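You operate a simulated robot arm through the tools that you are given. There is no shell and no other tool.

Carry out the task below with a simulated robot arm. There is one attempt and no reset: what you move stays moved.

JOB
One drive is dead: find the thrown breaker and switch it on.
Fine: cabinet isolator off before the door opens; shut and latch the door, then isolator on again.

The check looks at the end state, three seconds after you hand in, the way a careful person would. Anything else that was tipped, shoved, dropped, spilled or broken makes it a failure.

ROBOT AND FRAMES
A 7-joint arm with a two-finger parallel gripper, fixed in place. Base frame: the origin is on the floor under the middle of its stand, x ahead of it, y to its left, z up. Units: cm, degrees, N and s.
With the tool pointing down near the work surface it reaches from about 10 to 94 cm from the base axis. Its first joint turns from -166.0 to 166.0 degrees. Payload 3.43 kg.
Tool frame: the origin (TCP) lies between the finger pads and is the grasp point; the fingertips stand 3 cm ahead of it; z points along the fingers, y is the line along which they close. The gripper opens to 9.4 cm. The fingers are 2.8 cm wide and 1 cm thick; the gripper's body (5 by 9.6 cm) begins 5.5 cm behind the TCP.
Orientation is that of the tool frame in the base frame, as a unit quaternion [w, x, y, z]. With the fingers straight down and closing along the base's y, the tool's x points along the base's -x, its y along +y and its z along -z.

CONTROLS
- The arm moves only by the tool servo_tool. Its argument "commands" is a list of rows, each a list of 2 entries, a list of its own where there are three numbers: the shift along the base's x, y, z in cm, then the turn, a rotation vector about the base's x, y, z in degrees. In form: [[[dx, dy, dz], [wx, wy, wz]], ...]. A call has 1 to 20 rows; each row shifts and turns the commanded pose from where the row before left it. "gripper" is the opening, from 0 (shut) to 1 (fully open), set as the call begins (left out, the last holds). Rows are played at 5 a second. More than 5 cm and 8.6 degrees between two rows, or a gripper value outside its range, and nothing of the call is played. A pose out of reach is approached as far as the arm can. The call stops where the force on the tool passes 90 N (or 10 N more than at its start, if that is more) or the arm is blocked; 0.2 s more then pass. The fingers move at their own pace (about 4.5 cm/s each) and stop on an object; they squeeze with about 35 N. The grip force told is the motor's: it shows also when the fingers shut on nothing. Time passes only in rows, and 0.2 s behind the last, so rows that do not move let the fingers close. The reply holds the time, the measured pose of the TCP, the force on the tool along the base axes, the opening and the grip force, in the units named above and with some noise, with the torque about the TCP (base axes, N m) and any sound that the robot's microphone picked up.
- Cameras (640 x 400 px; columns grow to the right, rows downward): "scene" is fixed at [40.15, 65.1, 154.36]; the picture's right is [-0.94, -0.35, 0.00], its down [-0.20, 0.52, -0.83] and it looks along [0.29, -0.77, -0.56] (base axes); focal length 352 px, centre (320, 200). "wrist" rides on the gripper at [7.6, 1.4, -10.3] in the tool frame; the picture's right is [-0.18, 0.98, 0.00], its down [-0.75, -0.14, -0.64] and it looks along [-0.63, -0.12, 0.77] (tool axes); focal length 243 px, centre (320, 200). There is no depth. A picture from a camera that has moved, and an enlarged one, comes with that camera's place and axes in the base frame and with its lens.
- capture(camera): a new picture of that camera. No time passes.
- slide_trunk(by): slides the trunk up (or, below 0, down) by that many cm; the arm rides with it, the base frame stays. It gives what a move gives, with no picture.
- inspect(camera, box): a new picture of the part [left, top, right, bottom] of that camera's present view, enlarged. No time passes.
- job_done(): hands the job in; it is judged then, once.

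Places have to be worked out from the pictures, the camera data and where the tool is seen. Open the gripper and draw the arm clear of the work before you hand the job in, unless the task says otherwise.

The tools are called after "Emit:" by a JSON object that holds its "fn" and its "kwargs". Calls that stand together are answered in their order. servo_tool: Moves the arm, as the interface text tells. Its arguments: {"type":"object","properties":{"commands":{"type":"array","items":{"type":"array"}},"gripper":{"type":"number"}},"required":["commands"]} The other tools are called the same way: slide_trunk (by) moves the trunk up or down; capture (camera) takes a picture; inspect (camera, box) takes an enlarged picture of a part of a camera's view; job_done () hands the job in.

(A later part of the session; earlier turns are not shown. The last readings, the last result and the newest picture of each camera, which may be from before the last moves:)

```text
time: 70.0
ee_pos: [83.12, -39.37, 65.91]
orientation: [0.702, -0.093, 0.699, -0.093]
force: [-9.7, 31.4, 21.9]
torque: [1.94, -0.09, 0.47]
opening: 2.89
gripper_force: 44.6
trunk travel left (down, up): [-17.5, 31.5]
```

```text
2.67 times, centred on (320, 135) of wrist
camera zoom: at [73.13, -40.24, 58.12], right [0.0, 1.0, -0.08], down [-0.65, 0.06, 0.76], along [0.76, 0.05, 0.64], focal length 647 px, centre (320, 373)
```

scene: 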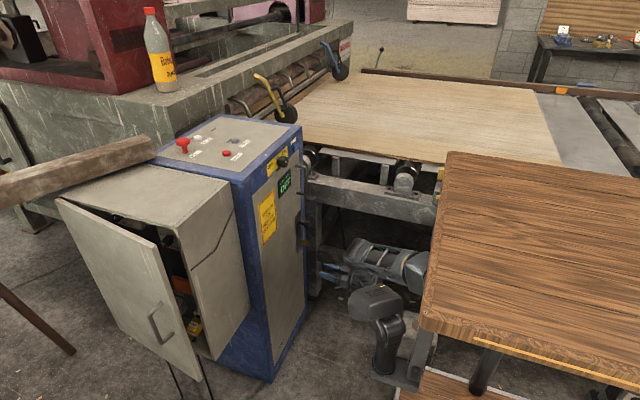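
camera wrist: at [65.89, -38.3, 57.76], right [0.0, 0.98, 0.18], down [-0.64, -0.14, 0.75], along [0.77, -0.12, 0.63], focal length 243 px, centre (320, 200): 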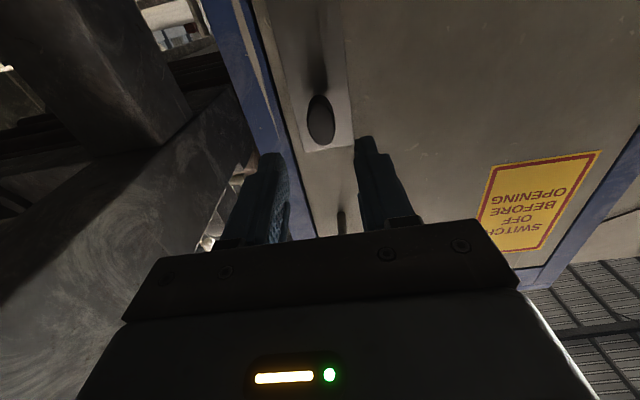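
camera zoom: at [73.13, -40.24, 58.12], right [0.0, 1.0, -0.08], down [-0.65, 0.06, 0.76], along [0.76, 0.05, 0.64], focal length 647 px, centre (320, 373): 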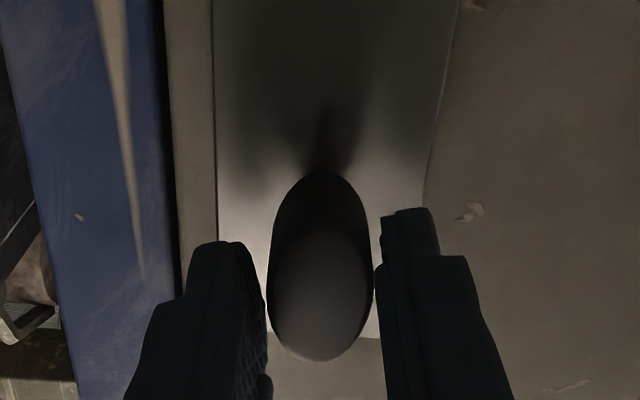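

At vertical the knob is against its stop (torque 1.9, fingers wedged open). So its range ends here. Returning to 0° and testing whether it moves clockwise with the tab horizontal.

Emit:
{"fn": "servo_tool", "kwargs": {"commands": [[[0, 0, 0], [5, 0, 0]], [[0, 0, 0], [5, 0, 0]], [[0, 0, 0], [5, 0, 0]], [[0, 0, 0], [5, 0, 0]], [[0, 0, 0], [5, 0, 0]], [[0, 0, 0], [5, 0, 0]]]}}

Emit:
{"fn": "inspect", "kwargs": {"camera": "wrist", "box": [220, 60, 420, 210]}}

```text
time: 71.4
ee_pos: [83.06, -39.51, 65.66]
orientation: [0.699, 0.093, 0.703, 0.094]
force: [2.6, 27.3, -6.1]
torque: [-1.18, 1.26, 0.29]
opening: 2.37
gripper_force: 44.8
trunk travel left (down, up): [-17.5, 31.5]
```

```text
2.67 times, centred on (320, 135) of wrist
camera zoom: at [73.01, -36.31, 58.64], right [0.0, 0.9, 0.43], down [-0.64, -0.33, 0.69], along [0.77, -0.28, 0.57], focal length 647 px, centre (320, 373)
```

zoom: 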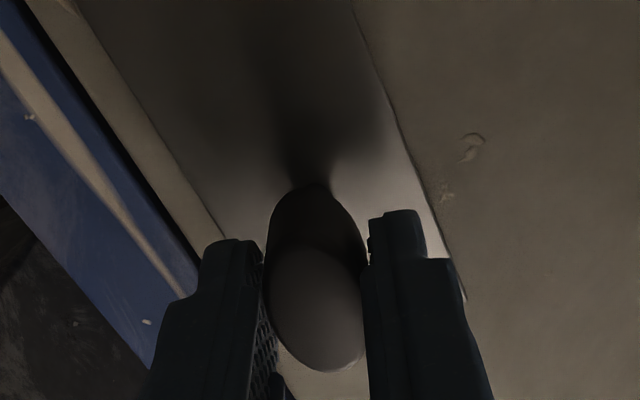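

With the tab horizontal the knob is blocked in both directions, so the tab is a lock for the knob. That suggests the door may have started in the released state, or that the lock order matters. I'll release the knob, turn the tab back to vertical, then turn the knob back to horizontal and test.

Emit:
{"fn": "servo_tool", "kwargs": {"commands": [[[0, 0, 0], [-5, 0, 0]], [[0, 0, 0], [-5, 0, 0]], [[0, 0, 0], [-5, 0, 0]]]}}

Emit:
{"fn": "servo_tool", "kwargs": {"commands": [[[0, 0, 0], [0, 0, 0]], [[0, 0, 0], [0, 0, 0]], [[-2.5, 0, 0], [0, 0, 0]], [[-2.5, 0, 0], [0, 0, 0]], [[-2, 0, 0], [0, 0, 0]]], "gripper": 0.45}}

Emit:
{"fn": "slide_trunk", "kwargs": {"by": -12}}

Emit:
{"fn": "servo_tool", "kwargs": {"commands": [[[0, 0, 1], [8.2, 0, 0]], [[0, 0, 0], [8.2, 0, 0]], [[0, 0, 0], [8.2, 0, 0]], [[0, 0, 0], [8.2, 0, 0]], [[0, 0, 0], [8.2, 0, 0]], [[0, 0, 0], [8.2, 0, 0]], [[0, 0, 0], [8.2, 0, 0]], [[0, 0, 0], [8.2, 0, 0]], [[0, 0, 0], [8.2, 0, 0]], [[0, 0, 0], [8.2, 0, 0]], [[0, 0, 0], [8, 0, 0]]]}}

Emit:
{"fn": "capture", "kwargs": {"camera": "wrist"}}

```text
time: 72.2
ee_pos: [83.27, -39.65, 65.86]
orientation: [0.707, -0.001, 0.707, 0.0]
force: [1.1, 28.8, 0.7]
torque: [1.04, -0.12, 0.14]
opening: 2.42
gripper_force: 44.5
trunk travel left (down, up): [-17.5, 31.5]
```

```text
time: 73.4
ee_pos: [76.1, -39.79, 65.64]
orientation: [0.707, 0.0, 0.707, 0.0]
force: [0.5, 0.2, -0.5]
torque: [0.0, 0.01, -0.01]
opening: 4.24
gripper_force: 0.1
trunk travel left (down, up): [-17.5, 31.5]
```

```text
time: 74.9
ee_pos: [76.11, -39.73, 53.75]
orientation: [0.706, 0.0, 0.708, -0.001]
force: [-0.3, 0.4, 0.4]
torque: [0.01, -0.01, 0.02]
opening: 4.2
gripper_force: 0.1
trunk travel left (down, up): [-5.5, 43.5]
```

```text
time: 77.3
ee_pos: [76.3, -39.78, 54.73]
orientation: [0.5, 0.499, 0.5, 0.501]
force: [-0.7, 0.1, 0.9]
torque: [-0.02, -0.01, 0.01]
opening: 4.22
gripper_force: 0.0
trunk travel left (down, up): [-5.5, 43.5]
```

```text
taken
camera wrist: at [66.05, -32.32, 56.08], right [0.0, -0.19, 0.98], down [-0.64, -0.75, -0.14], along [0.77, -0.63, -0.12], focal length 243 px, centre (320, 200)
```

wrist: 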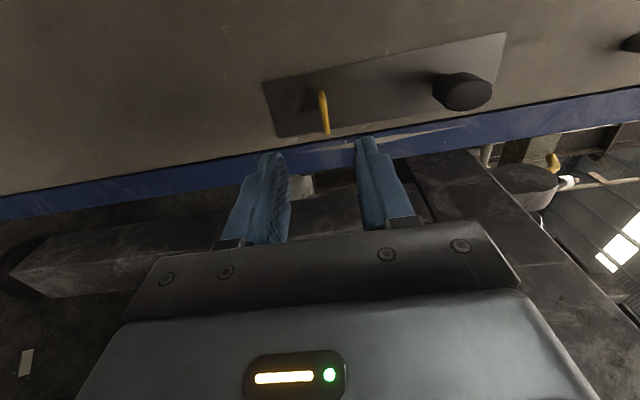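

Enlarging to check the knob angle and tab position before gripping the tab.

Emit:
{"fn": "inspect", "kwargs": {"camera": "wrist", "box": [250, 20, 520, 160]}}

Emit:
{"fn": "inspect", "kwargs": {"camera": "scene", "box": [285, 195, 345, 265]}}

```text
2.37 times, centred on (385, 90) of wrist
camera zoom: at [66.05, -32.32, 56.08], right [0.0, -0.19, 0.98], down [-0.64, -0.75, -0.14], along [0.77, -0.63, -0.12], focal length 575 px, centre (166, 461)
```

zoom: 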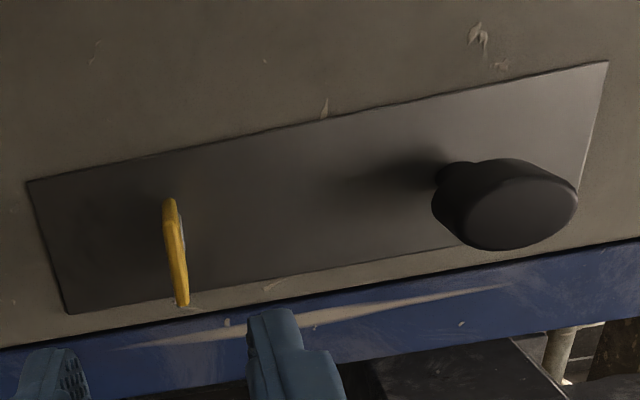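

```text
5.71 times, centred on (315, 230) of scene
camera zoom: at [40.15, 65.1, 154.36], right [-0.94, -0.35, 0.0], down [-0.2, 0.52, -0.83], along [0.29, -0.77, -0.56], focal length 2012 px, centre (349, 29)
```

zoom: 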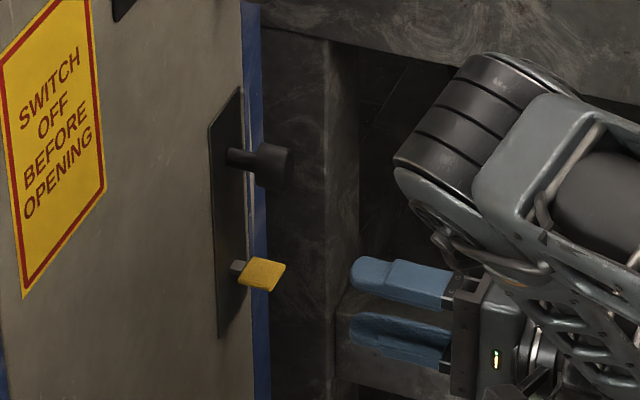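

Tab pivot ≈ y −39.6, z 55.0. Gripping the horizontal blade and turning it back counter-clockwise to vertical.

Emit:
{"fn": "servo_tool", "kwargs": {"commands": [[[0, 0.15, 0.25], [0, 0, 0]], [[2.5, 0, 0], [0, 0, 0]], [[2.5, 0, 0], [0, 0, 0]], [[2, 0, 0], [0, 0, 0]], [[0.8, 0, 0], [0, 0, 0]]]}}

Emit:
{"fn": "servo_tool", "kwargs": {"commands": [[[0, 0, 0], [0, 0, 0]], [[0, 0, 0], [0, 0, 0]], [[0, 0, 0], [0, 0, 0]], [[0, 0, 0], [0, 0, 0]], [[0, 0, 0], [0, 0, 0]]], "gripper": 0}}

Emit:
{"fn": "inspect", "kwargs": {"camera": "wrist", "box": [220, 60, 520, 230]}}

```text
time: 78.5
ee_pos: [84.05, -39.48, 54.86]
orientation: [0.499, 0.499, 0.501, 0.5]
force: [-0.5, -0.4, 0.0]
torque: [0.01, 0.02, 0.0]
opening: 4.24
gripper_force: 0.0
trunk travel left (down, up): [-5.5, 43.5]
```

```text
time: 79.7
ee_pos: [84.15, -39.51, 55.05]
orientation: [0.501, 0.498, 0.5, 0.501]
force: [0.5, 2.8, 23.7]
torque: [0.0, 0.1, 0.27]
opening: 0.51
gripper_force: 39.8
trunk travel left (down, up): [-5.5, 43.5]
```

```text
2.13 times, centred on (370, 145) of wrist
camera zoom: at [73.97, -32.07, 56.4], right [0.0, -0.18, 0.98], down [-0.64, -0.76, -0.14], along [0.77, -0.63, -0.11], focal length 518 px, centre (213, 317)
```

zoom: 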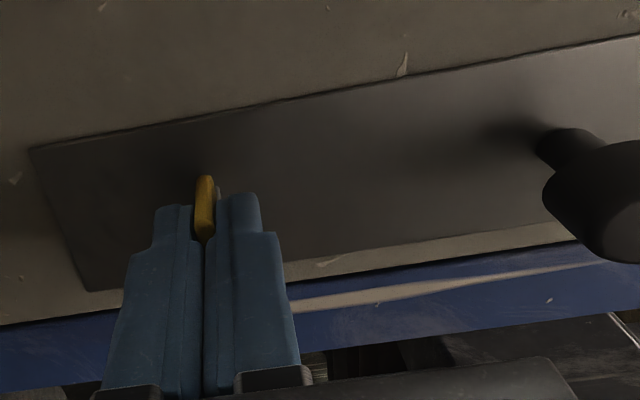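

First a quick probe to see whether horizontal is the tab's end stop (small extra clockwise turn).

Emit:
{"fn": "servo_tool", "kwargs": {"commands": [[[0, 0, 0.3], [0, 0, 0]], [[0, 0, 0], [4, 0, 0]], [[0, 0, 0], [4, 0, 0]], [[0, 0, 0], [0, 0, 0]]]}}

```text
time: 80.7
ee_pos: [84.03, -39.62, 55.09]
orientation: [0.462, 0.534, 0.465, 0.534]
force: [8.3, 4.4, -1.7]
torque: [-1.28, -0.18, 0.42]
opening: 0.85
gripper_force: 41.9
trunk travel left (down, up): [-5.5, 43.5]
```

Horizontal is the tab's end stop. Now turning it back counter-clockwise to vertical.

Emit:
{"fn": "servo_tool", "kwargs": {"commands": [[[0, 0, 0], [-8, 0, 0]], [[0, 0, 0], [-8, 0, 0]], [[0, 0, 0], [-8, 0, 0]], [[0, 0, 0], [-8, 0, 0]], [[0, 0, 0], [-8, 0, 0]], [[0, 0, 0], [-8, 0, 0]]]}}

Emit:
{"fn": "servo_tool", "kwargs": {"commands": [[[0, 0, 0], [-8, 0, 0]], [[0, 0, 0], [-8, 0, 0]], [[0, 0, 0], [-8, 0, 0]], [[0, 0, 0], [-8, 0, 0]], [[0, 0, 0], [-8, 0, 0]], [[0, 0, 0], [-8, 0, 0]], [[0, 0, 0], [-2, 0, 0]]]}}

Emit:
{"fn": "inspect", "kwargs": {"camera": "wrist", "box": [220, 60, 420, 230]}}

```text
time: 82.1
ee_pos: [84.06, -39.48, 55.23]
orientation: [0.64, 0.299, 0.642, 0.298]
force: [23.8, 0.1, -17.9]
torque: [0.0, 0.13, -0.65]
opening: 0.51
gripper_force: 39.1
trunk travel left (down, up): [-5.5, 43.5]
```

```text
time: 83.7
ee_pos: [84.0, -39.39, 55.1]
orientation: [0.706, -0.001, 0.708, -0.001]
force: [20.9, 21.2, -17.2]
torque: [0.04, 0.62, -0.37]
opening: 0.49
gripper_force: 39.0
trunk travel left (down, up): [-5.5, 43.5]
```

```text
2.35 times, centred on (320, 145) of wrist
camera zoom: at [73.85, -38.24, 47.51], right [0.0, 0.98, 0.18], down [-0.64, -0.14, 0.75], along [0.77, -0.12, 0.63], focal length 571 px, centre (320, 329)
```

zoom: 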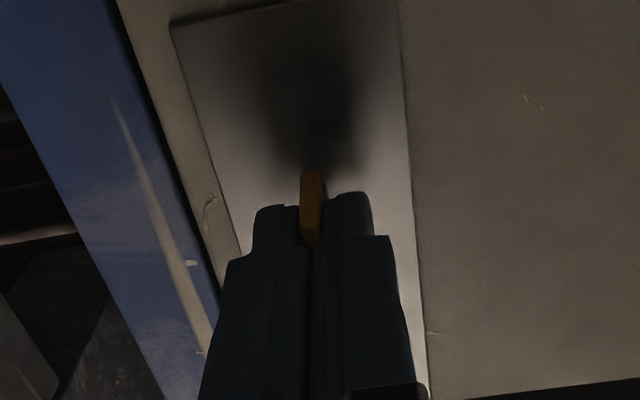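

Tab is vertical again. Releasing, backing off, and moving up to the knob.

Emit:
{"fn": "servo_tool", "kwargs": {"commands": [[[0, 0, 0], [0, 0, 0]], [[0, 0, 0], [0, 0, 0]], [[0, 0, 0], [0, 0, 0]], [[-2.5, 0, 0], [0, 0, 0]], [[-2.5, 0, 0], [0, 0, 0]], [[-2.5, 0, 0], [0, 0, 0]], [[0, 0, 3], [0, 0, 0]], [[0, 0, 4], [0, 0, 0]], [[0, 0, 3.5], [0, 0, 0]]], "gripper": 0.5}}

Emit:
{"fn": "capture", "kwargs": {"camera": "wrist"}}

Emit:
{"fn": "inspect", "kwargs": {"camera": "wrist", "box": [260, 60, 400, 160]}}

```text
time: 85.7
ee_pos: [76.48, -39.62, 66.01]
orientation: [0.707, 0.001, 0.707, 0.0]
force: [-0.1, 0.3, 0.6]
torque: [0.02, 0.0, 0.03]
opening: 4.71
gripper_force: 0.1
trunk travel left (down, up): [-5.5, 43.5]
```

```text
taken
camera wrist: at [66.25, -38.3, 58.31], right [0.0, 0.98, 0.18], down [-0.64, -0.14, 0.75], along [0.77, -0.12, 0.63], focal length 243 px, centre (320, 200)
```

wrist: 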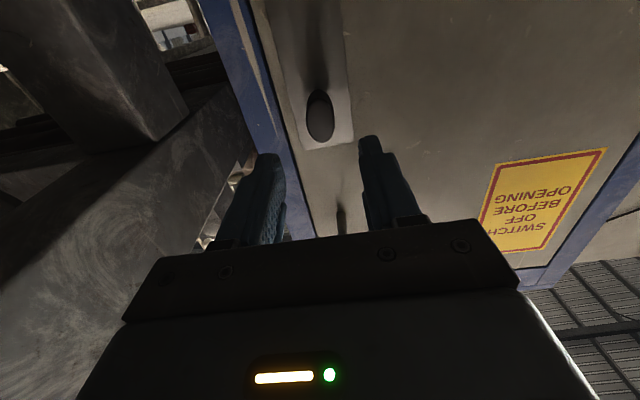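

```text
4.00 times, centred on (330, 110) of wrist
camera zoom: at [66.25, -38.3, 58.31], right [0.0, 0.98, 0.18], down [-0.64, -0.14, 0.75], along [0.77, -0.12, 0.63], focal length 970 px, centre (280, 560)
```

zoom: 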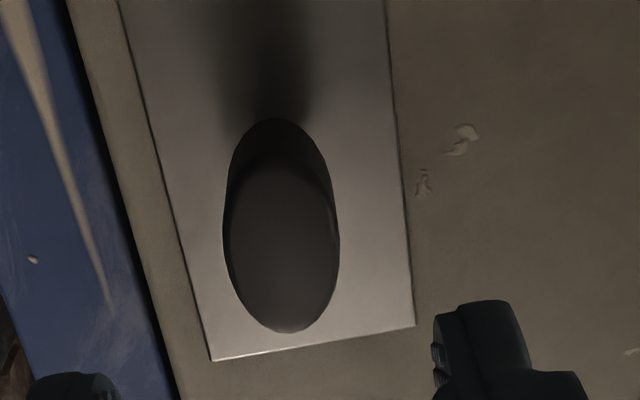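

Knob centre at (−39.6, 65.5). Gripping it and turning clockwise back toward horizontal.

Emit:
{"fn": "servo_tool", "kwargs": {"commands": [[[2.5, 0, -0.4], [0, 0, 0]], [[2.5, 0, 0], [0, 0, 0]], [[1.7, 0, 0], [0, 0, 0]]]}}

Emit:
{"fn": "servo_tool", "kwargs": {"commands": [[[0, 0, 0], [0, 0, 0]], [[0, 0, 0], [0, 0, 0]], [[0, 0, 0], [0, 0, 0]], [[0, 0, 0], [0, 0, 0]], [[0, 0, 0], [8, 0, 0]], [[0, 0, 0], [8, 0, 0]], [[0, 0, 0], [8, 0, 0]]], "gripper": 0}}

Emit:
{"fn": "inspect", "kwargs": {"camera": "wrist", "box": [220, 60, 420, 210]}}

```text
time: 86.5
ee_pos: [83.07, -39.63, 65.56]
orientation: [0.706, 0.0, 0.708, -0.001]
force: [-0.8, -0.8, 0.6]
torque: [0.0, 0.03, -0.03]
opening: 4.69
gripper_force: 0.1
trunk travel left (down, up): [-5.5, 43.5]
```

```text
time: 88.1
ee_pos: [83.37, -39.5, 65.38]
orientation: [0.692, 0.146, 0.691, 0.149]
force: [5.4, 18.4, -0.4]
torque: [-0.01, -0.25, -0.83]
opening: 2.18
gripper_force: 44.9
trunk travel left (down, up): [-5.5, 43.5]
```

```text
2.67 times, centred on (320, 135) of wrist
camera zoom: at [73.12, -35.24, 59.06], right [0.0, 0.82, 0.57], down [-0.64, -0.44, 0.63], along [0.77, -0.36, 0.53], focal length 647 px, centre (320, 373)
```

zoom: 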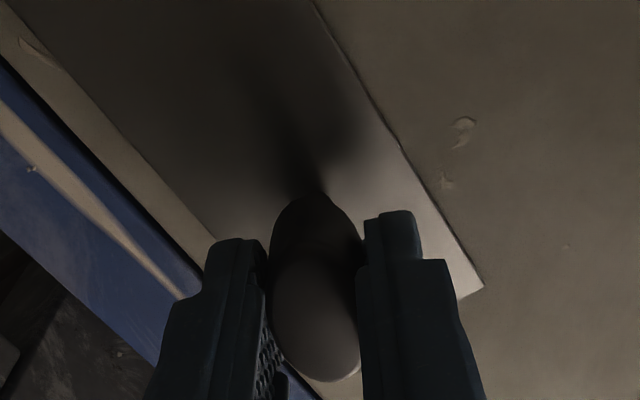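

With the tab vertical the knob is free. So the tab locks the knob when horizontal. Continuing to horizontal and probing slightly beyond.

Emit:
{"fn": "servo_tool", "kwargs": {"commands": [[[0, 0.1, 0], [0, 0, 0]], [[0, 0, 0], [8, 0, 0]], [[0, 0, 0], [8, 0, 0]], [[0, 0, 0], [8, 0, 0]], [[0, 0, 0], [8, 0, 0]], [[0, 0, 0], [8, 0, 0]], [[0, 0, 0], [8, 0, 0]], [[0, 0, 0], [8, 0, 0]], [[0, 0, 0], [8, 0, 0]], [[0, 0, 0], [2, 0, 0]]]}}

Emit:
{"fn": "servo_tool", "kwargs": {"commands": [[[0, 0, 0], [5, 0, 0]], [[0, 0, 0], [5, 0, 0]], [[0, 0, 0], [0, 0, 0]]]}}

Emit:
{"fn": "inspect", "kwargs": {"camera": "wrist", "box": [200, 60, 440, 210]}}

```text
time: 90.3
ee_pos: [83.29, -39.47, 65.42]
orientation: [0.5, 0.499, 0.5, 0.501]
force: [5.4, 15.2, 19.5]
torque: [-0.02, -0.19, -0.6]
opening: 2.17
gripper_force: 44.8
trunk travel left (down, up): [-5.5, 43.5]
```

```text
time: 91.1
ee_pos: [83.13, -39.65, 65.5]
orientation: [0.455, 0.541, 0.455, 0.542]
force: [-2.1, 2.4, 20.5]
torque: [-1.81, -0.18, 0.36]
opening: 2.67
gripper_force: 44.3
trunk travel left (down, up): [-5.5, 43.5]
```

```text
2.67 times, centred on (320, 135) of wrist
camera zoom: at [72.97, -32.48, 68.14], right [0.0, -0.35, 0.94], down [-0.64, -0.72, -0.27], along [0.77, -0.6, -0.22], focal length 647 px, centre (320, 373)
```

zoom: 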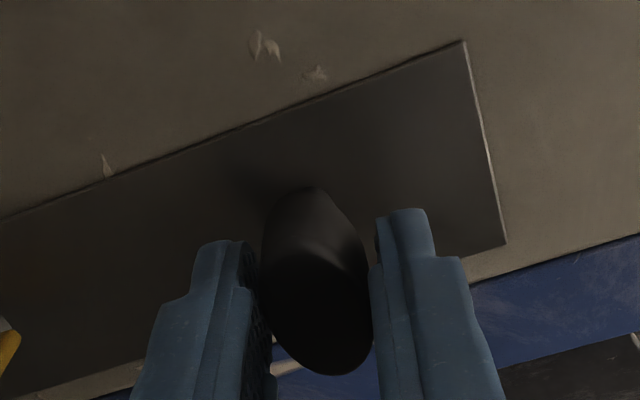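

Horizontal is the knob's other stop, so its range is horizontal to vertical. It's now back in the original state; releasing and testing the handle in this state.

Emit:
{"fn": "servo_tool", "kwargs": {"commands": [[[0, 0, 0], [-5, 0, 0]], [[0, 0, 0], [-5, 0, 0]]]}}

Emit:
{"fn": "servo_tool", "kwargs": {"commands": [[[0, 0, 0], [0, 0, 0]], [[0, 0, 0], [0, 0, 0]], [[0, 0, 0], [0, 0, 0]], [[-2.5, 0, 0], [0, 0, 0]], [[-2.5, 0, 0], [0, 0, 0]], [[-2, 0, 0], [0, 0, 0]], [[0, 0, 0], [-8.2, 0, 0]], [[0, 0, 0], [-8.2, 0, 0]], [[0, 0, 0], [-8.2, 0, 0]], [[0, 0, 0], [-8.2, 0, 0]], [[0, 0, 0], [-8.2, 0, 0]], [[0, 0, 0], [-8.2, 0, 0]], [[0, 0, 0], [-8.2, 0, 0]], [[0, 0, 0], [-8.2, 0, 0]], [[0, 0, 0], [-8.2, 0, 0]], [[0, 0, 0], [-8.2, 0, 0]], [[0, 0, 0], [-8, 0, 0]]], "gripper": 0.5}}

Emit:
{"fn": "slide_trunk", "kwargs": {"by": 14}}

Emit:
{"fn": "capture", "kwargs": {"camera": "wrist"}}

```text
time: 91.7
ee_pos: [83.09, -39.68, 65.5]
orientation: [0.501, 0.501, 0.5, 0.498]
force: [-2.4, -12.5, 22.7]
torque: [0.11, -0.12, -0.25]
opening: 2.2
gripper_force: 45.1
trunk travel left (down, up): [-5.5, 43.5]
```

```text
time: 95.3
ee_pos: [76.14, -39.52, 65.35]
orientation: [0.707, 0.0, 0.708, -0.002]
force: [-0.3, 0.8, 0.6]
torque: [-0.01, -0.03, 0.01]
opening: 4.71
gripper_force: 0.1
trunk travel left (down, up): [-5.5, 43.5]
```

```text
time: 97.0
ee_pos: [76.19, -39.55, 79.45]
orientation: [0.707, 0.0, 0.708, -0.001]
force: [0.1, 0.3, -0.2]
torque: [-0.04, -0.03, -0.01]
opening: 4.69
gripper_force: 0.1
trunk travel left (down, up): [-19.5, 29.5]
```

```text
taken
camera wrist: at [66.07, -38.21, 71.66], right [0.0, 0.98, 0.18], down [-0.64, -0.14, 0.75], along [0.77, -0.12, 0.63], focal length 243 px, centre (320, 200)
```

wrist: 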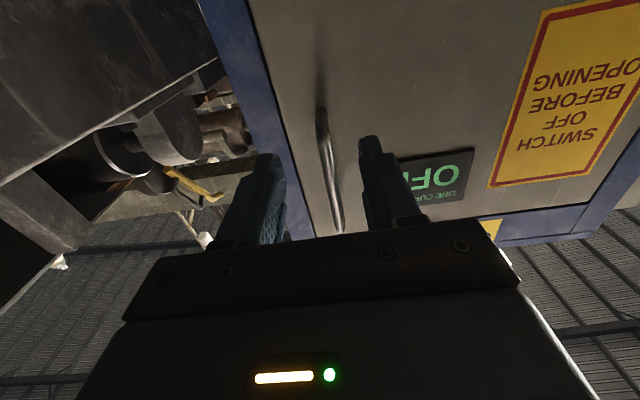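

Raising to the handle centre, gripping, and test-pulling in this state.

Emit:
{"fn": "servo_tool", "kwargs": {"commands": [[[0, 0, 3], [0, 0, 0]], [[0, 0, 3.2], [0, 0, 0]], [[2.5, 0, 0], [0, 0, 0]], [[2.5, 0, 0], [0, 0, 0]], [[2, 0, 0], [0, 0, 0]], [[0.9, 0, 0], [0, 0, 0]]]}}

Emit:
{"fn": "servo_tool", "kwargs": {"commands": [[[0, 0, 0], [0, 0, 0]], [[0, 0, 0], [0, 0, 0]], [[0, 0, 0], [0, 0, 0]], [[0, 0, 0], [0, 0, 0]], [[0, 0, 0], [0, 0, 0]]], "gripper": 0}}

Emit:
{"fn": "servo_tool", "kwargs": {"commands": [[[-0.3, 0, 0], [0, 0, 0]], [[-0.3, 0, 0], [0, 0, 0]]]}}

```text
time: 98.4
ee_pos: [84.25, -39.43, 85.34]
orientation: [0.706, 0.0, 0.708, 0.0]
force: [0.4, -0.4, 0.6]
torque: [-0.02, -0.02, 0.0]
opening: 4.71
gripper_force: 0.1
trunk travel left (down, up): [-19.5, 29.5]
```

```text
time: 99.6
ee_pos: [84.1, -39.54, 85.36]
orientation: [0.706, 0.0, 0.708, 0.0]
force: [1.3, 2.1, 0.1]
torque: [0.14, 0.61, -0.03]
opening: 1.15
gripper_force: 45.0
trunk travel left (down, up): [-19.5, 29.5]
```

```text
time: 100.2
ee_pos: [83.48, -39.38, 85.36]
orientation: [0.706, 0.0, 0.708, 0.0]
force: [2.9, 6.5, -6.6]
torque: [-0.01, -0.62, 0.0]
opening: 1.16
gripper_force: 45.0
trunk travel left (down, up): [-19.5, 29.5]
```

The force is only 3 N with the tool following: the door is opening in this state, so the knob horizontal means unlatched. Verifying with a picture.

Emit:
{"fn": "servo_tool", "kwargs": {"commands": [[[-0.8, 0, 0], [0, 0, 0]], [[-0.8, 0.05, 0], [0, 0, 0]]]}}

Emit:
{"fn": "capture", "kwargs": {"camera": "wrist"}}

Emit:
{"fn": "inspect", "kwargs": {"camera": "scene", "box": [225, 130, 345, 250]}}

```text
time: 100.8
ee_pos: [82.0, -39.05, 85.38]
orientation: [0.707, 0.0, 0.707, 0.001]
force: [6.2, 22.5, -8.8]
torque: [-0.05, -0.43, 0.11]
opening: 1.15
gripper_force: 44.9
trunk travel left (down, up): [-19.5, 29.5]
```

```text
taken
camera wrist: at [71.86, -37.9, 77.74], right [0.0, 0.98, 0.19], down [-0.64, -0.15, 0.75], along [0.77, -0.12, 0.63], focal length 243 px, centre (320, 200)
```

wrist: 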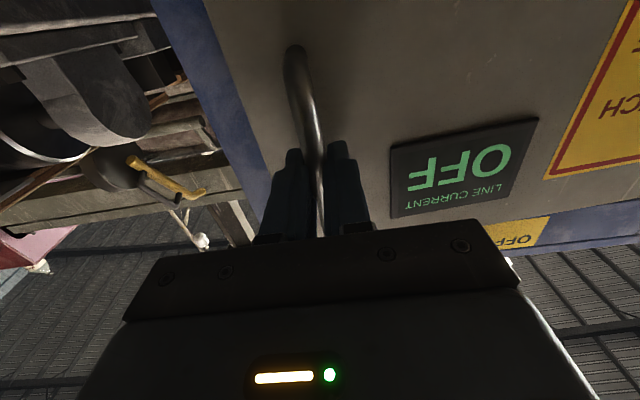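

```text
3.33 times, centred on (285, 190) of scene
camera zoom: at [40.15, 65.1, 154.36], right [-0.94, -0.35, 0.0], down [-0.2, 0.52, -0.83], along [0.29, -0.77, -0.56], focal length 1174 px, centre (437, 233)
```

zoom: 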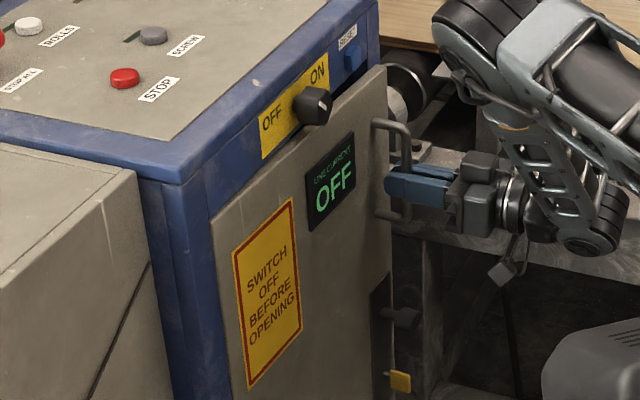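

The door is visibly ajar. Hinge is near (88, −10). I'll swing it along its arc about 16° with the handle, following with yaw.

Emit:
{"fn": "servo_tool", "kwargs": {"commands": [[[-1.47, 0.3, 0], [0, 0, -3]], [[-1.49, 0.45, 0], [0, 0, -3]], [[-1.48, 0.5, 0], [0, 0, -3]], [[-1.44, 0.59, 0], [0, 0, -3]]]}}

Emit:
{"fn": "capture", "kwargs": {"camera": "wrist"}}

Emit:
{"fn": "capture", "kwargs": {"camera": "scene"}}

```text
time: 101.8
ee_pos: [76.22, -37.24, 85.53]
orientation: [0.703, 0.073, 0.704, -0.071]
force: [16.4, 36.3, -7.6]
torque: [0.11, 1.38, 0.36]
opening: 1.17
gripper_force: 44.8
trunk travel left (down, up): [-19.5, 29.5]
```

```text
taken
camera wrist: at [66.51, -33.91, 77.75], right [0.2, 0.96, 0.19], down [-0.66, -0.01, 0.75], along [0.73, -0.27, 0.63], focal length 243 px, centre (320, 200)
```

wrist: 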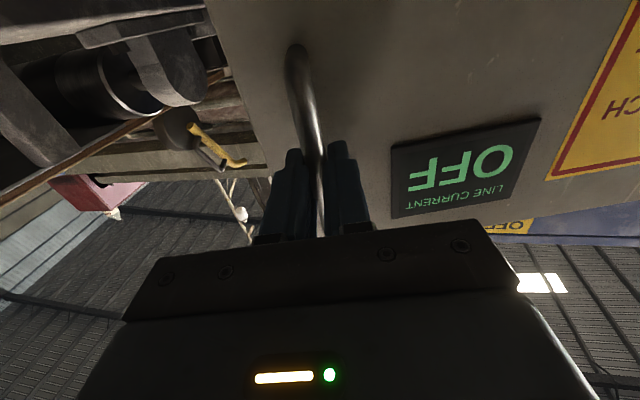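

```text
taken
```

scene: 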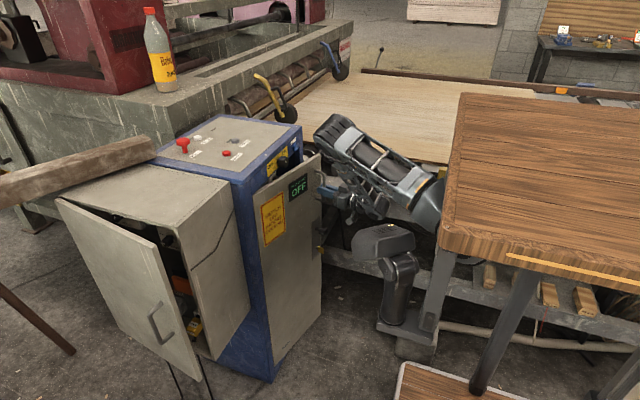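

The door swings well. I'll release, back off, and check that it stays, then regrip with the tool pointing down for a wider swing.

Emit:
{"fn": "servo_tool", "kwargs": {"commands": [[[0, 0.3, 0], [0, 0, 0]], [[0, 0, 0], [0, 0, 0]], [[0, 0, 0], [0, 0, 0]], [[-2, 0.4, 0], [0, 0, 0]], [[-2, 0.4, 0], [0, 0, 0]], [[-2, 0.4, 0], [0, 0, 0]]], "gripper": 0.5}}

Emit:
{"fn": "capture", "kwargs": {"camera": "wrist"}}

Emit:
{"fn": "capture", "kwargs": {"camera": "scene"}}

```text
time: 103.2
ee_pos: [70.03, -36.0, 85.66]
orientation: [0.701, 0.074, 0.706, -0.074]
force: [0.5, 0.8, -0.6]
torque: [0.02, -0.02, -0.07]
opening: 4.7
gripper_force: 0.0
trunk travel left (down, up): [-19.5, 29.5]
```

```text
taken
camera wrist: at [60.41, -32.68, 77.97], right [0.21, 0.96, 0.18], down [-0.65, -0.01, 0.76], along [0.73, -0.28, 0.63], focal length 243 px, centre (320, 200)
```

wrist: 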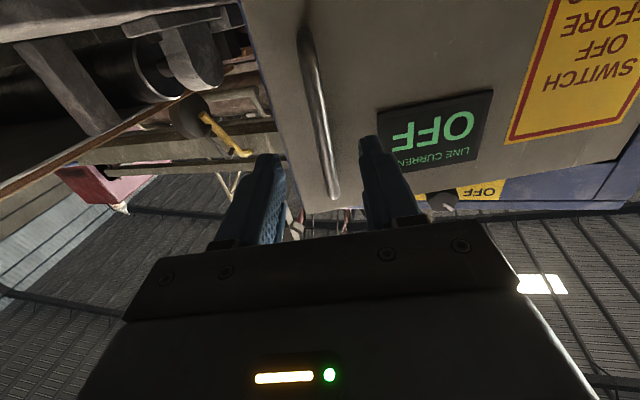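

```text
taken
```

scene: 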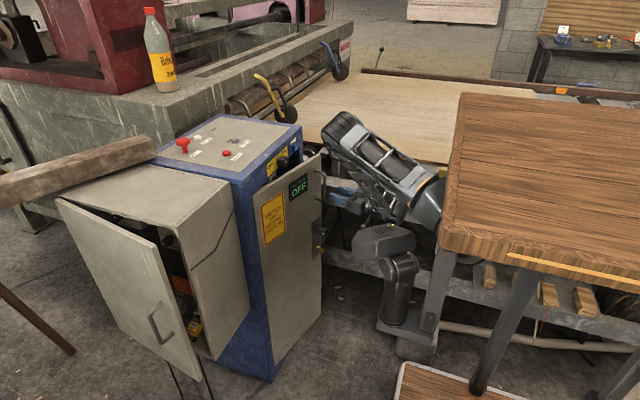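

The door stays where I left it. Bar is now near (77, −37.4). I'll tilt the tool to about 45° downward (better reach closer in) and regrip the bar.

Emit:
{"fn": "servo_tool", "kwargs": {"commands": [[[0, 0, 0.4], [1.56, 7.34, 0]], [[0, 0, 0.4], [1.56, 7.34, 0]], [[0, 0, 0.4], [1.56, 7.34, 0]], [[0, 0, 0.4], [1.56, 7.34, 0]], [[0, 0, 0.4], [1.56, 7.34, 0]], [[0, 0, 0.4], [1.56, 7.34, 0]]]}}

Emit:
{"fn": "capture", "kwargs": {"camera": "wrist"}}

```text
time: 104.6
ee_pos: [69.94, -36.27, 88.05]
orientation: [0.378, 0.097, 0.92, -0.041]
force: [0.2, -1.0, 0.1]
torque: [0.0, 0.03, 0.02]
opening: 4.69
gripper_force: 0.0
trunk travel left (down, up): [-19.5, 29.5]
```

```text
taken
camera wrist: at [58.04, -32.28, 89.84], right [0.33, 0.93, 0.13], down [0.05, -0.15, 0.99], along [0.94, -0.32, -0.1], focal length 243 px, centre (320, 200)
```

wrist: 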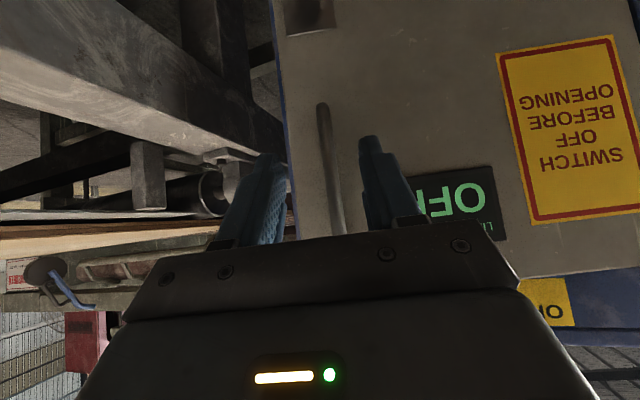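

Bar confirmed at (77, −37.4). Moving in to straddle it.

Emit:
{"fn": "servo_tool", "kwargs": {"commands": [[[2.1, -0.3, -0.4], [0, 0, 0]], [[2.1, -0.3, -0.4], [0, 0, 0]], [[2.0, -0.35, -0.3], [0, 0, 0]]]}}

Emit:
{"fn": "capture", "kwargs": {"camera": "wrist"}}

```text
time: 105.4
ee_pos: [76.37, -37.09, 86.9]
orientation: [0.38, 0.096, 0.919, -0.04]
force: [0.5, 1.0, -0.3]
torque: [-0.04, 0.03, -0.02]
opening: 4.71
gripper_force: 0.1
trunk travel left (down, up): [-19.5, 29.5]
```

```text
taken
camera wrist: at [64.42, -33.27, 88.78], right [0.33, 0.93, 0.13], down [0.05, -0.15, 0.99], along [0.94, -0.32, -0.1], focal length 243 px, centre (320, 200)
```

wrist: 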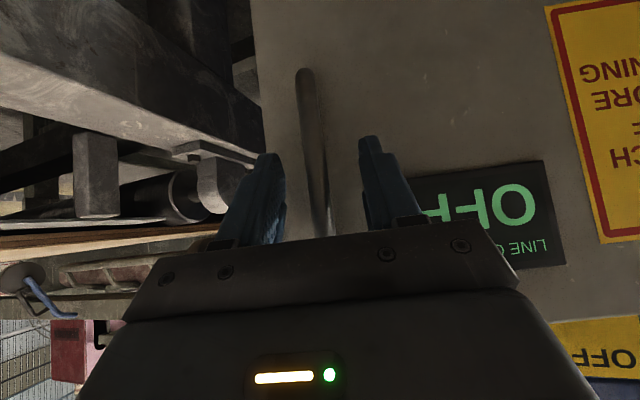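

Centred. Closing on the bar and swinging along the arc to about 32°.

Emit:
{"fn": "servo_tool", "kwargs": {"commands": [[[0, 0, 0], [0, 0, 0]], [[0, 0, 0], [0, 0, 0]], [[0, 0, 0], [0, 0, 0]], [[0, 0, 0], [0, 0, 0]], [[-1.86, 0.88, 0], [0, 0, -4]], [[-1.8, 1.0, 0], [0, 0, -4]], [[-1.72, 1.13, 0], [0, 0, -4]], [[-1.64, 1.25, 0], [0, 0, -4]]], "gripper": 0}}

Emit:
{"fn": "capture", "kwargs": {"camera": "wrist"}}

Emit:
{"fn": "capture", "kwargs": {"camera": "scene"}}

```text
time: 107.2
ee_pos: [69.06, -32.82, 86.95]
orientation: [0.37, 0.224, 0.897, -0.093]
force: [-10.4, -14.5, 4.2]
torque: [0.44, 0.39, 0.05]
opening: 1.61
gripper_force: 45.5
trunk travel left (down, up): [-19.5, 29.5]
```

```text
taken
camera wrist: at [58.73, -25.77, 88.78], right [0.58, 0.81, 0.13], down [0.01, -0.16, 0.99], along [0.82, -0.57, -0.1], focal length 243 px, centre (320, 200)
```

wrist: 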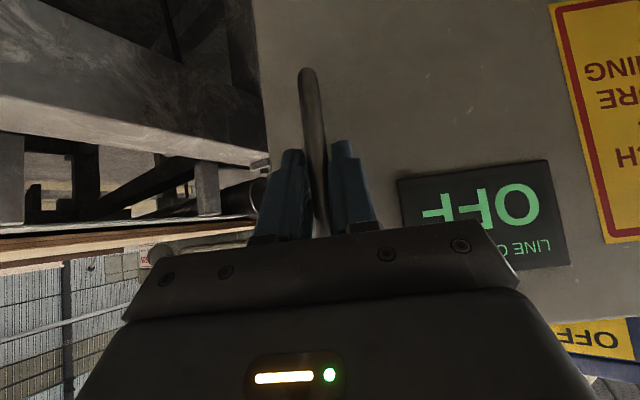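

```text
taken
```

scene: 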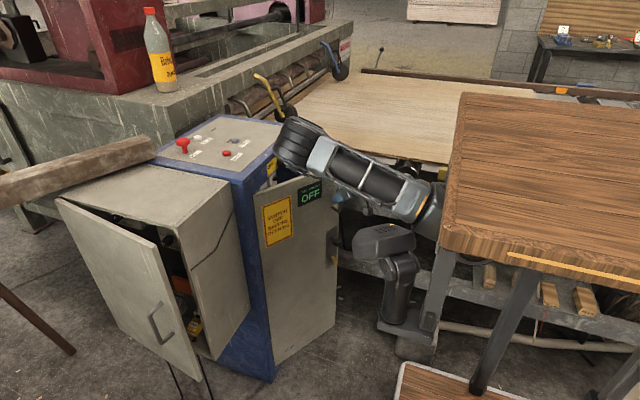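

Swinging further, to about 56°.

Emit:
{"fn": "servo_tool", "kwargs": {"commands": [[[-1.4, 1.35, 0], [0, 0, -3.5]], [[-1.45, 1.46, 0], [0, 0, -3.5]], [[-1.34, 1.56, 0], [0, 0, -3.5]], [[-1.24, 1.65, 0], [0, 0, -3.5]], [[-1.11, 1.73, 0], [0, 0, -3.5]], [[-0.99, 1.8, 0], [0, 0, -3.5]]]}}

Emit:
{"fn": "capture", "kwargs": {"camera": "wrist"}}

Emit:
{"fn": "capture", "kwargs": {"camera": "scene"}}

```text
time: 108.5
ee_pos: [63.44, -26.95, 86.7]
orientation: [0.348, 0.379, 0.841, -0.167]
force: [-14.2, -10.3, 16.5]
torque: [0.2, -0.18, -0.04]
opening: 1.61
gripper_force: 44.6
out of reach, approached as far as the arm can: row 4, 5, 6
trunk travel left (down, up): [-19.5, 29.5]
stopped in row 6: the force on the tool passed its limit at 94 N (the readings are from after the stop); the commanded pose is now the measured one
```

```text
taken
camera wrist: at [56.41, -16.55, 88.48], right [0.83, 0.55, 0.12], down [-0.05, -0.14, 0.99], along [0.56, -0.82, -0.09], focal length 243 px, centre (320, 200)
```

wrist: 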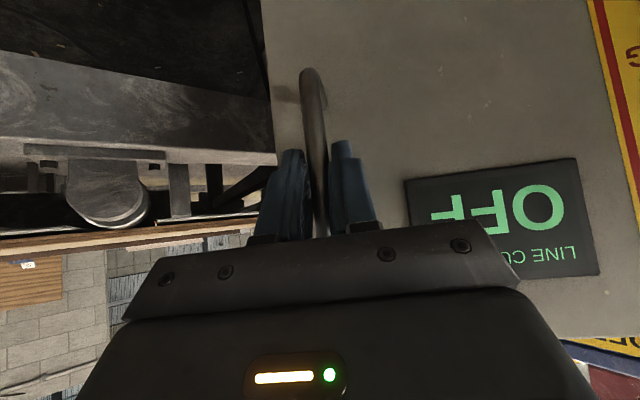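

```text
taken
```

scene: 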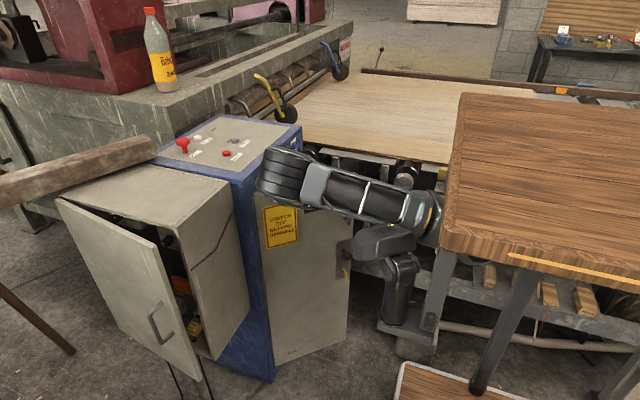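

About 48° open; further pulling in this pose is out of reach. I'll release the bar, back away upward, and then push the door wider from its inner side.

Emit:
{"fn": "servo_tool", "kwargs": {"commands": [[[0, 0, 0], [0, 0, 0]], [[0, 0, 0], [0, 0, 0]], [[0, 0, 0], [0, 0, 0]]], "gripper": 0.6}}

Emit:
{"fn": "servo_tool", "kwargs": {"commands": [[[-1, 1, 1.5], [0, 0, 0]], [[-1, 1, 2], [0, 0, 0]], [[-1, 1, 2.5], [0, 0, 0]], [[-0.5, 0.5, 3], [0, 0, 0]]]}}

Emit:
{"fn": "capture", "kwargs": {"camera": "wrist"}}

Emit:
{"fn": "capture", "kwargs": {"camera": "scene"}}

```text
time: 109.3
ee_pos: [63.67, -26.75, 86.7]
orientation: [0.347, 0.376, 0.843, -0.164]
force: [-0.5, -1.1, -0.7]
torque: [0.0, -0.03, 0.02]
opening: 5.65
gripper_force: 0.2
trunk travel left (down, up): [-19.5, 29.5]
```

```text
time: 110.5
ee_pos: [62.95, -28.56, 93.74]
orientation: [0.324, 0.394, 0.839, -0.193]
force: [0.1, 0.3, -0.3]
torque: [-0.03, -0.03, -0.04]
opening: 5.62
gripper_force: 0.1
out of reach, approached as far as the arm can: row 1, 2, 3, 4
trunk travel left (down, up): [-19.5, 29.5]
stopped in row 4: the arm was blocked; the commanded pose is now the measured one
```

```text
taken
camera wrist: at [56.46, -17.85, 95.7], right [0.86, 0.51, 0.06], down [0.0, -0.12, 0.99], along [0.51, -0.85, -0.1], focal length 243 px, centre (320, 200)
```

wrist: 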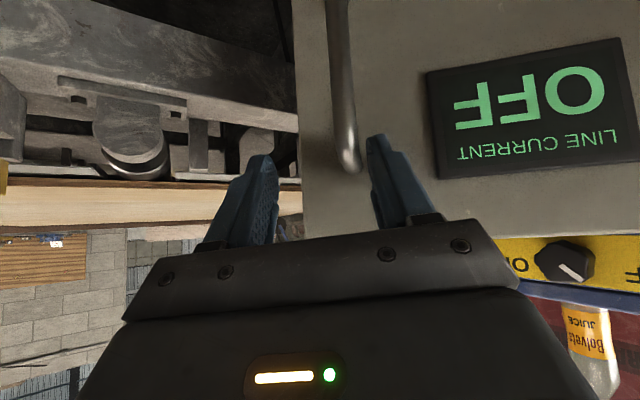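

```text
taken
```

scene: 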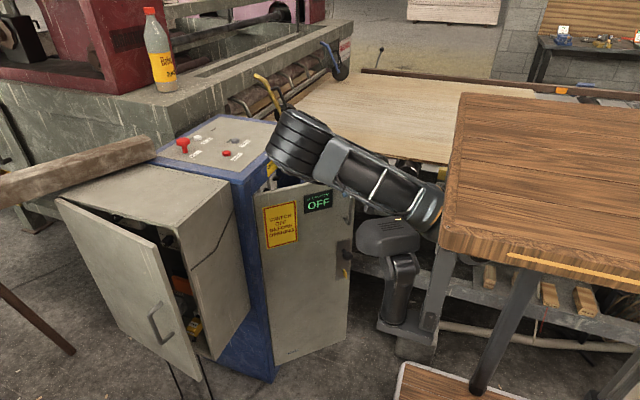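

The arm is cramped here with a tilted tool. I'll turn the tool to point straight down while rising above the door, which gives more freedom.

Emit:
{"fn": "servo_tool", "kwargs": {"commands": [[[0, 0, 1.5], [6.2, 4.1, 0]], [[0, 0, 1.5], [6.2, 4.1, 0]], [[0, 0, 1.5], [6.2, 4.1, 0]], [[0, 0, 1.5], [6.2, 4.1, 0]], [[0, 0, 1.5], [6.2, 4.1, 0]], [[0, 0, 1.5], [6.2, 4.1, 0]]]}}

Emit:
{"fn": "capture", "kwargs": {"camera": "wrist"}}

Emit:
{"fn": "capture", "kwargs": {"camera": "scene"}}

```text
time: 111.9
ee_pos: [63.22, -28.11, 103.12]
orientation: [0.002, 0.426, 0.905, 0.012]
force: [-0.2, 0.8, 1.0]
torque: [0.0, 0.0, 0.01]
opening: 5.65
gripper_force: 0.1
trunk travel left (down, up): [-19.5, 29.5]
```

```text
taken
camera wrist: at [59.41, -21.81, 113.24], right [0.88, 0.48, 0.02], down [0.36, -0.69, 0.63], along [0.32, -0.55, -0.77], focal length 243 px, centre (320, 200)
```

wrist: 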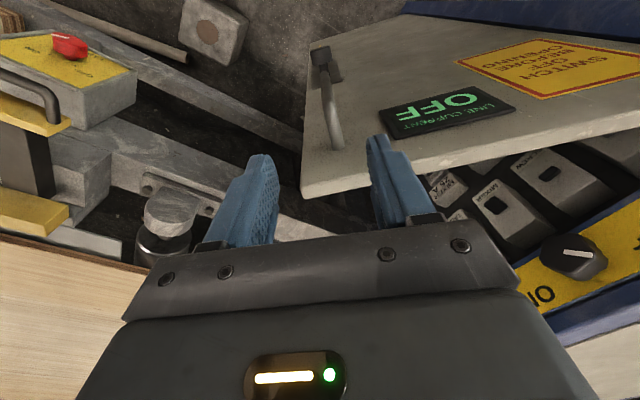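

```text
taken
```

scene: 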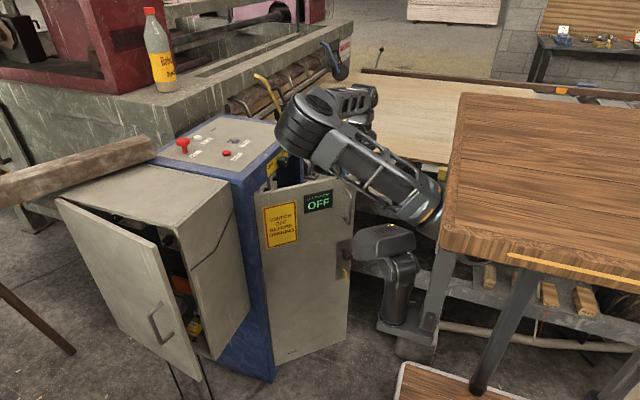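

Pointing down now at (63,−28,103), I can see breaker-like switches inside the cabinet over the door. Enlarging that view.

Emit:
{"fn": "inspect", "kwargs": {"camera": "wrist", "box": [400, 90, 640, 260]}}

Emit:
{"fn": "inspect", "kwargs": {"camera": "wrist", "box": [280, 20, 520, 220]}}

```text
2.35 times, centred on (520, 175) of wrist
camera zoom: at [59.41, -21.81, 113.24], right [0.88, 0.48, 0.02], down [0.36, -0.69, 0.63], along [0.32, -0.55, -0.77], focal length 571 px, centre (-151, 259)
```

zoom: 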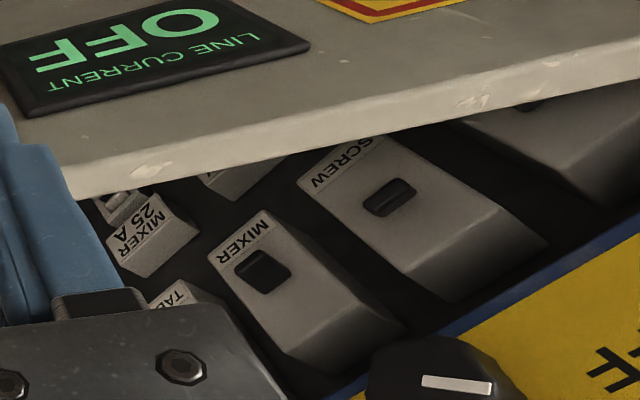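

```text
2.00 times, centred on (400, 120) of wrist
camera zoom: at [59.41, -21.81, 113.24], right [0.88, 0.48, 0.02], down [0.36, -0.69, 0.63], along [0.32, -0.55, -0.77], focal length 485 px, centre (160, 360)
```

zoom: 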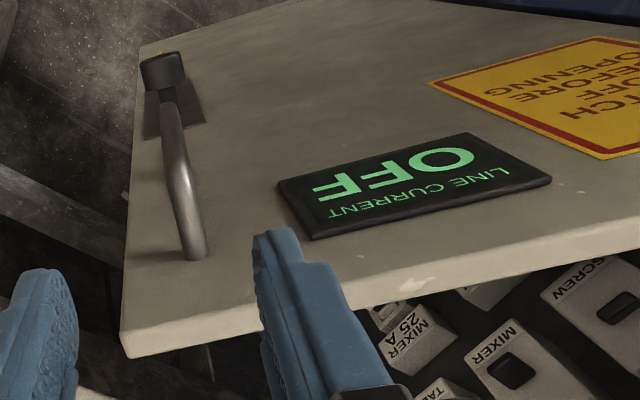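

Labels like SCREW, MIXER, "MIXER 25 A", TABLE are visible. I need the door wider. I'll close the fingers, pass over the door top, and drop down behind its free end to push it open.

Emit:
{"fn": "servo_tool", "kwargs": {"commands": [[[2.5, -1.3, 0.5], [0, 0, 0]], [[2.7, -1.5, 0], [0, 0, 0]], [[2.8, -1.5, 0], [0, 0, 0]], [[2.8, -1.5, 0], [0, 0, 0]]], "gripper": 0}}

Emit:
{"fn": "capture", "kwargs": {"camera": "wrist"}}

```text
time: 112.9
ee_pos: [74.25, -33.85, 103.41]
orientation: [0.002, 0.426, 0.905, 0.011]
force: [-0.1, 0.4, 0.6]
torque: [-0.05, -0.01, 0.01]
opening: 0.0
gripper_force: 27.8
trunk travel left (down, up): [-19.5, 29.5]
```

```text
taken
camera wrist: at [70.39, -27.49, 113.7], right [0.87, 0.48, 0.02], down [0.36, -0.68, 0.63], along [0.32, -0.55, -0.77], focal length 243 px, centre (320, 200)
```

wrist: 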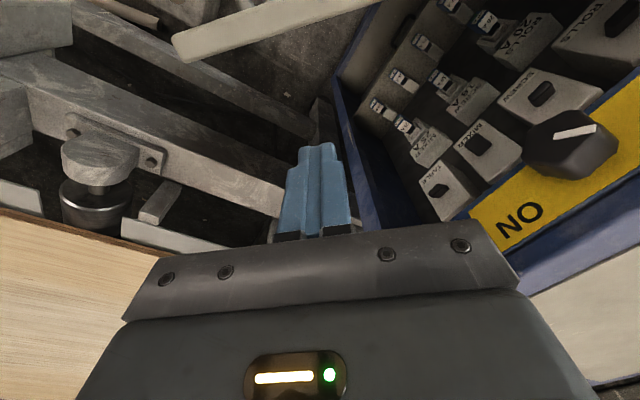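

Now I'm past the door's edge and can see rows of breakers. Enlarging them.

Emit:
{"fn": "inspect", "kwargs": {"camera": "wrist", "box": [340, 0, 640, 230]}}

Emit:
{"fn": "inspect", "kwargs": {"camera": "wrist", "box": [360, 40, 480, 220]}}

Emit:
{"fn": "inspect", "kwargs": {"camera": "wrist", "box": [420, 0, 560, 90]}}

```text
1.74 times, centred on (490, 115) of wrist
camera zoom: at [70.39, -27.49, 113.7], right [0.87, 0.48, 0.02], down [0.36, -0.68, 0.63], along [0.32, -0.55, -0.77], focal length 422 px, centre (24, 348)
```

zoom: 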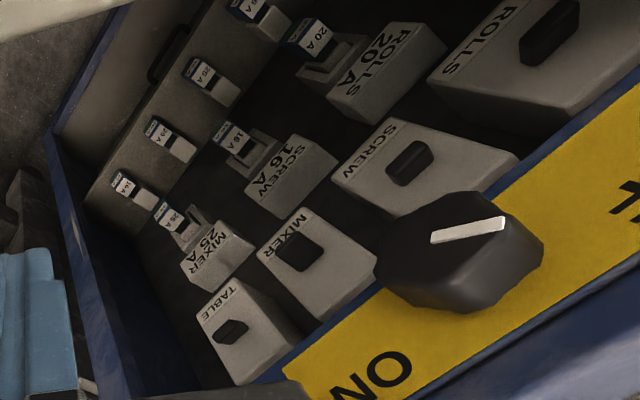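

```text
2.22 times, centred on (420, 130) of wrist
camera zoom: at [70.39, -27.49, 113.7], right [0.87, 0.48, 0.02], down [0.36, -0.68, 0.63], along [0.32, -0.55, -0.77], focal length 539 px, centre (98, 356)
```

zoom: 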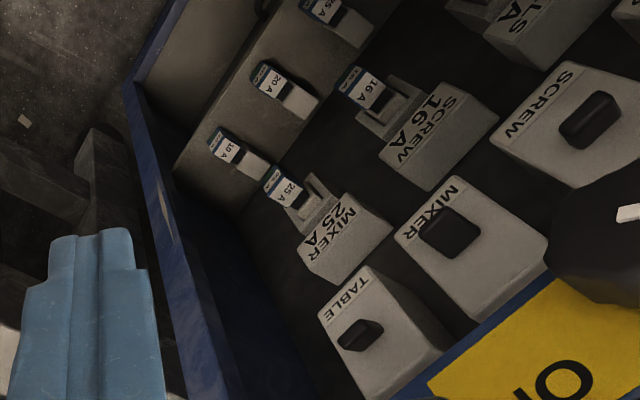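

```text
4.44 times, centred on (490, 45) of wrist
camera zoom: at [70.39, -27.49, 113.7], right [0.87, 0.48, 0.02], down [0.36, -0.68, 0.63], along [0.32, -0.55, -0.77], focal length 1078 px, centre (-436, 889)
```

zoom: 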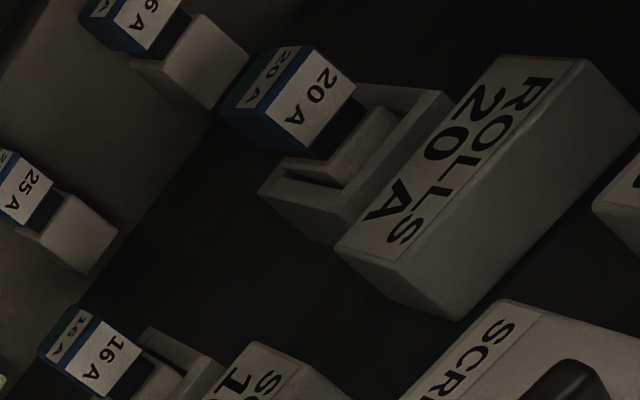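

The cabinet holds breakers (ROLLS, SCREW, MIXER, TABLE), fuse holders and spare fuses. To see and reach the toggles properly I'll open the door wide: dropping behind the door edge and pushing it along its arc.

Emit:
{"fn": "servo_tool", "kwargs": {"commands": [[[0, 0, -3], [0, 0, 0]], [[0, 0, -4], [0, 0, 0]], [[0, 0, -3], [0, 0, 0]]]}}

Emit:
{"fn": "capture", "kwargs": {"camera": "wrist"}}

Emit:
{"fn": "capture", "kwargs": {"camera": "scene"}}

```text
time: 113.7
ee_pos: [74.02, -34.01, 93.51]
orientation: [0.003, 0.426, 0.905, 0.012]
force: [0.5, -0.3, -0.2]
torque: [0.02, 0.01, 0.0]
opening: 0.01
gripper_force: 33.2
trunk travel left (down, up): [-19.5, 29.5]
```

```text
taken
camera wrist: at [70.21, -27.61, 103.87], right [0.87, 0.48, 0.02], down [0.36, -0.68, 0.63], along [0.32, -0.55, -0.77], focal length 243 px, centre (320, 200)
```

wrist: 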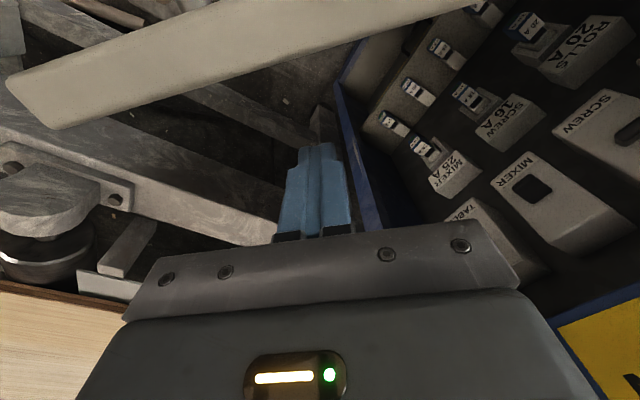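

```text
taken
```

scene: 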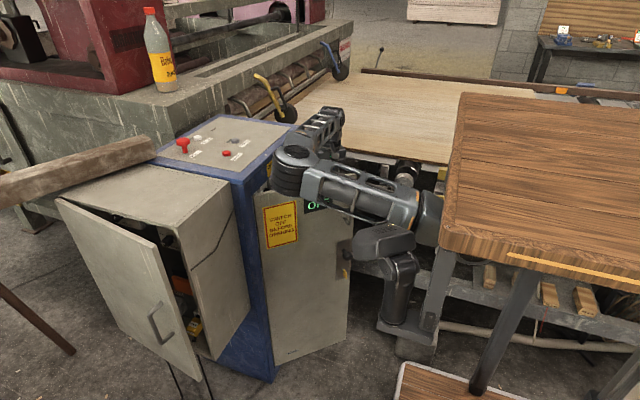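

Fingers are inside the door at about 26 cm radius from the hinge. Pushing the door outward along the arc in stages.

Emit:
{"fn": "servo_tool", "kwargs": {"commands": [[[-1.4, 1.5, 0], [0, 0, 0]], [[-1.4, 1.6, 0], [0, 0, 0]], [[-1.38, 1.28, 0], [0, 0, 0]], [[-1.38, 1.28, 0], [0, 0, 0]], [[-1.18, 1.45, 0], [0, 0, 0]], [[-1.18, 1.45, 0], [0, 0, 0]]]}}

Emit:
{"fn": "capture", "kwargs": {"camera": "scene"}}

Emit:
{"fn": "capture", "kwargs": {"camera": "wrist"}}

```text
time: 115.1
ee_pos: [66.08, -25.56, 93.43]
orientation: [0.002, 0.425, 0.905, 0.011]
force: [-0.1, -1.1, -0.2]
torque: [0.02, -0.01, -0.03]
opening: 0.0
gripper_force: 33.1
trunk travel left (down, up): [-19.5, 29.5]
```

```text
taken
```

scene: 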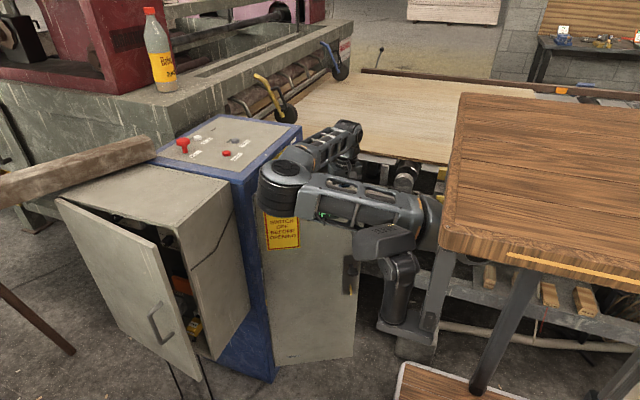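

```text
taken
camera wrist: at [62.27, -18.97, 103.6], right [0.87, 0.48, 0.02], down [0.36, -0.68, 0.63], along [0.32, -0.55, -0.77], focal length 243 px, centre (320, 200)
```

wrist: 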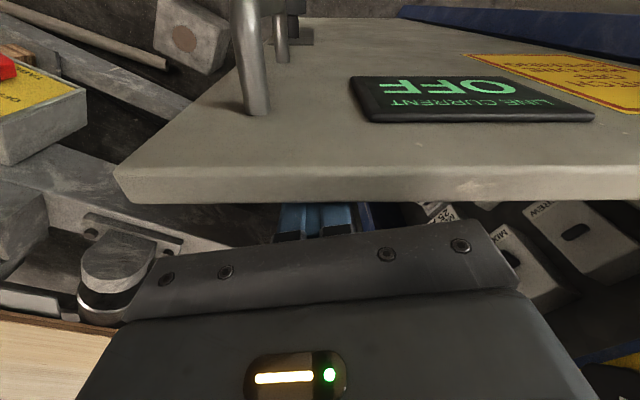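

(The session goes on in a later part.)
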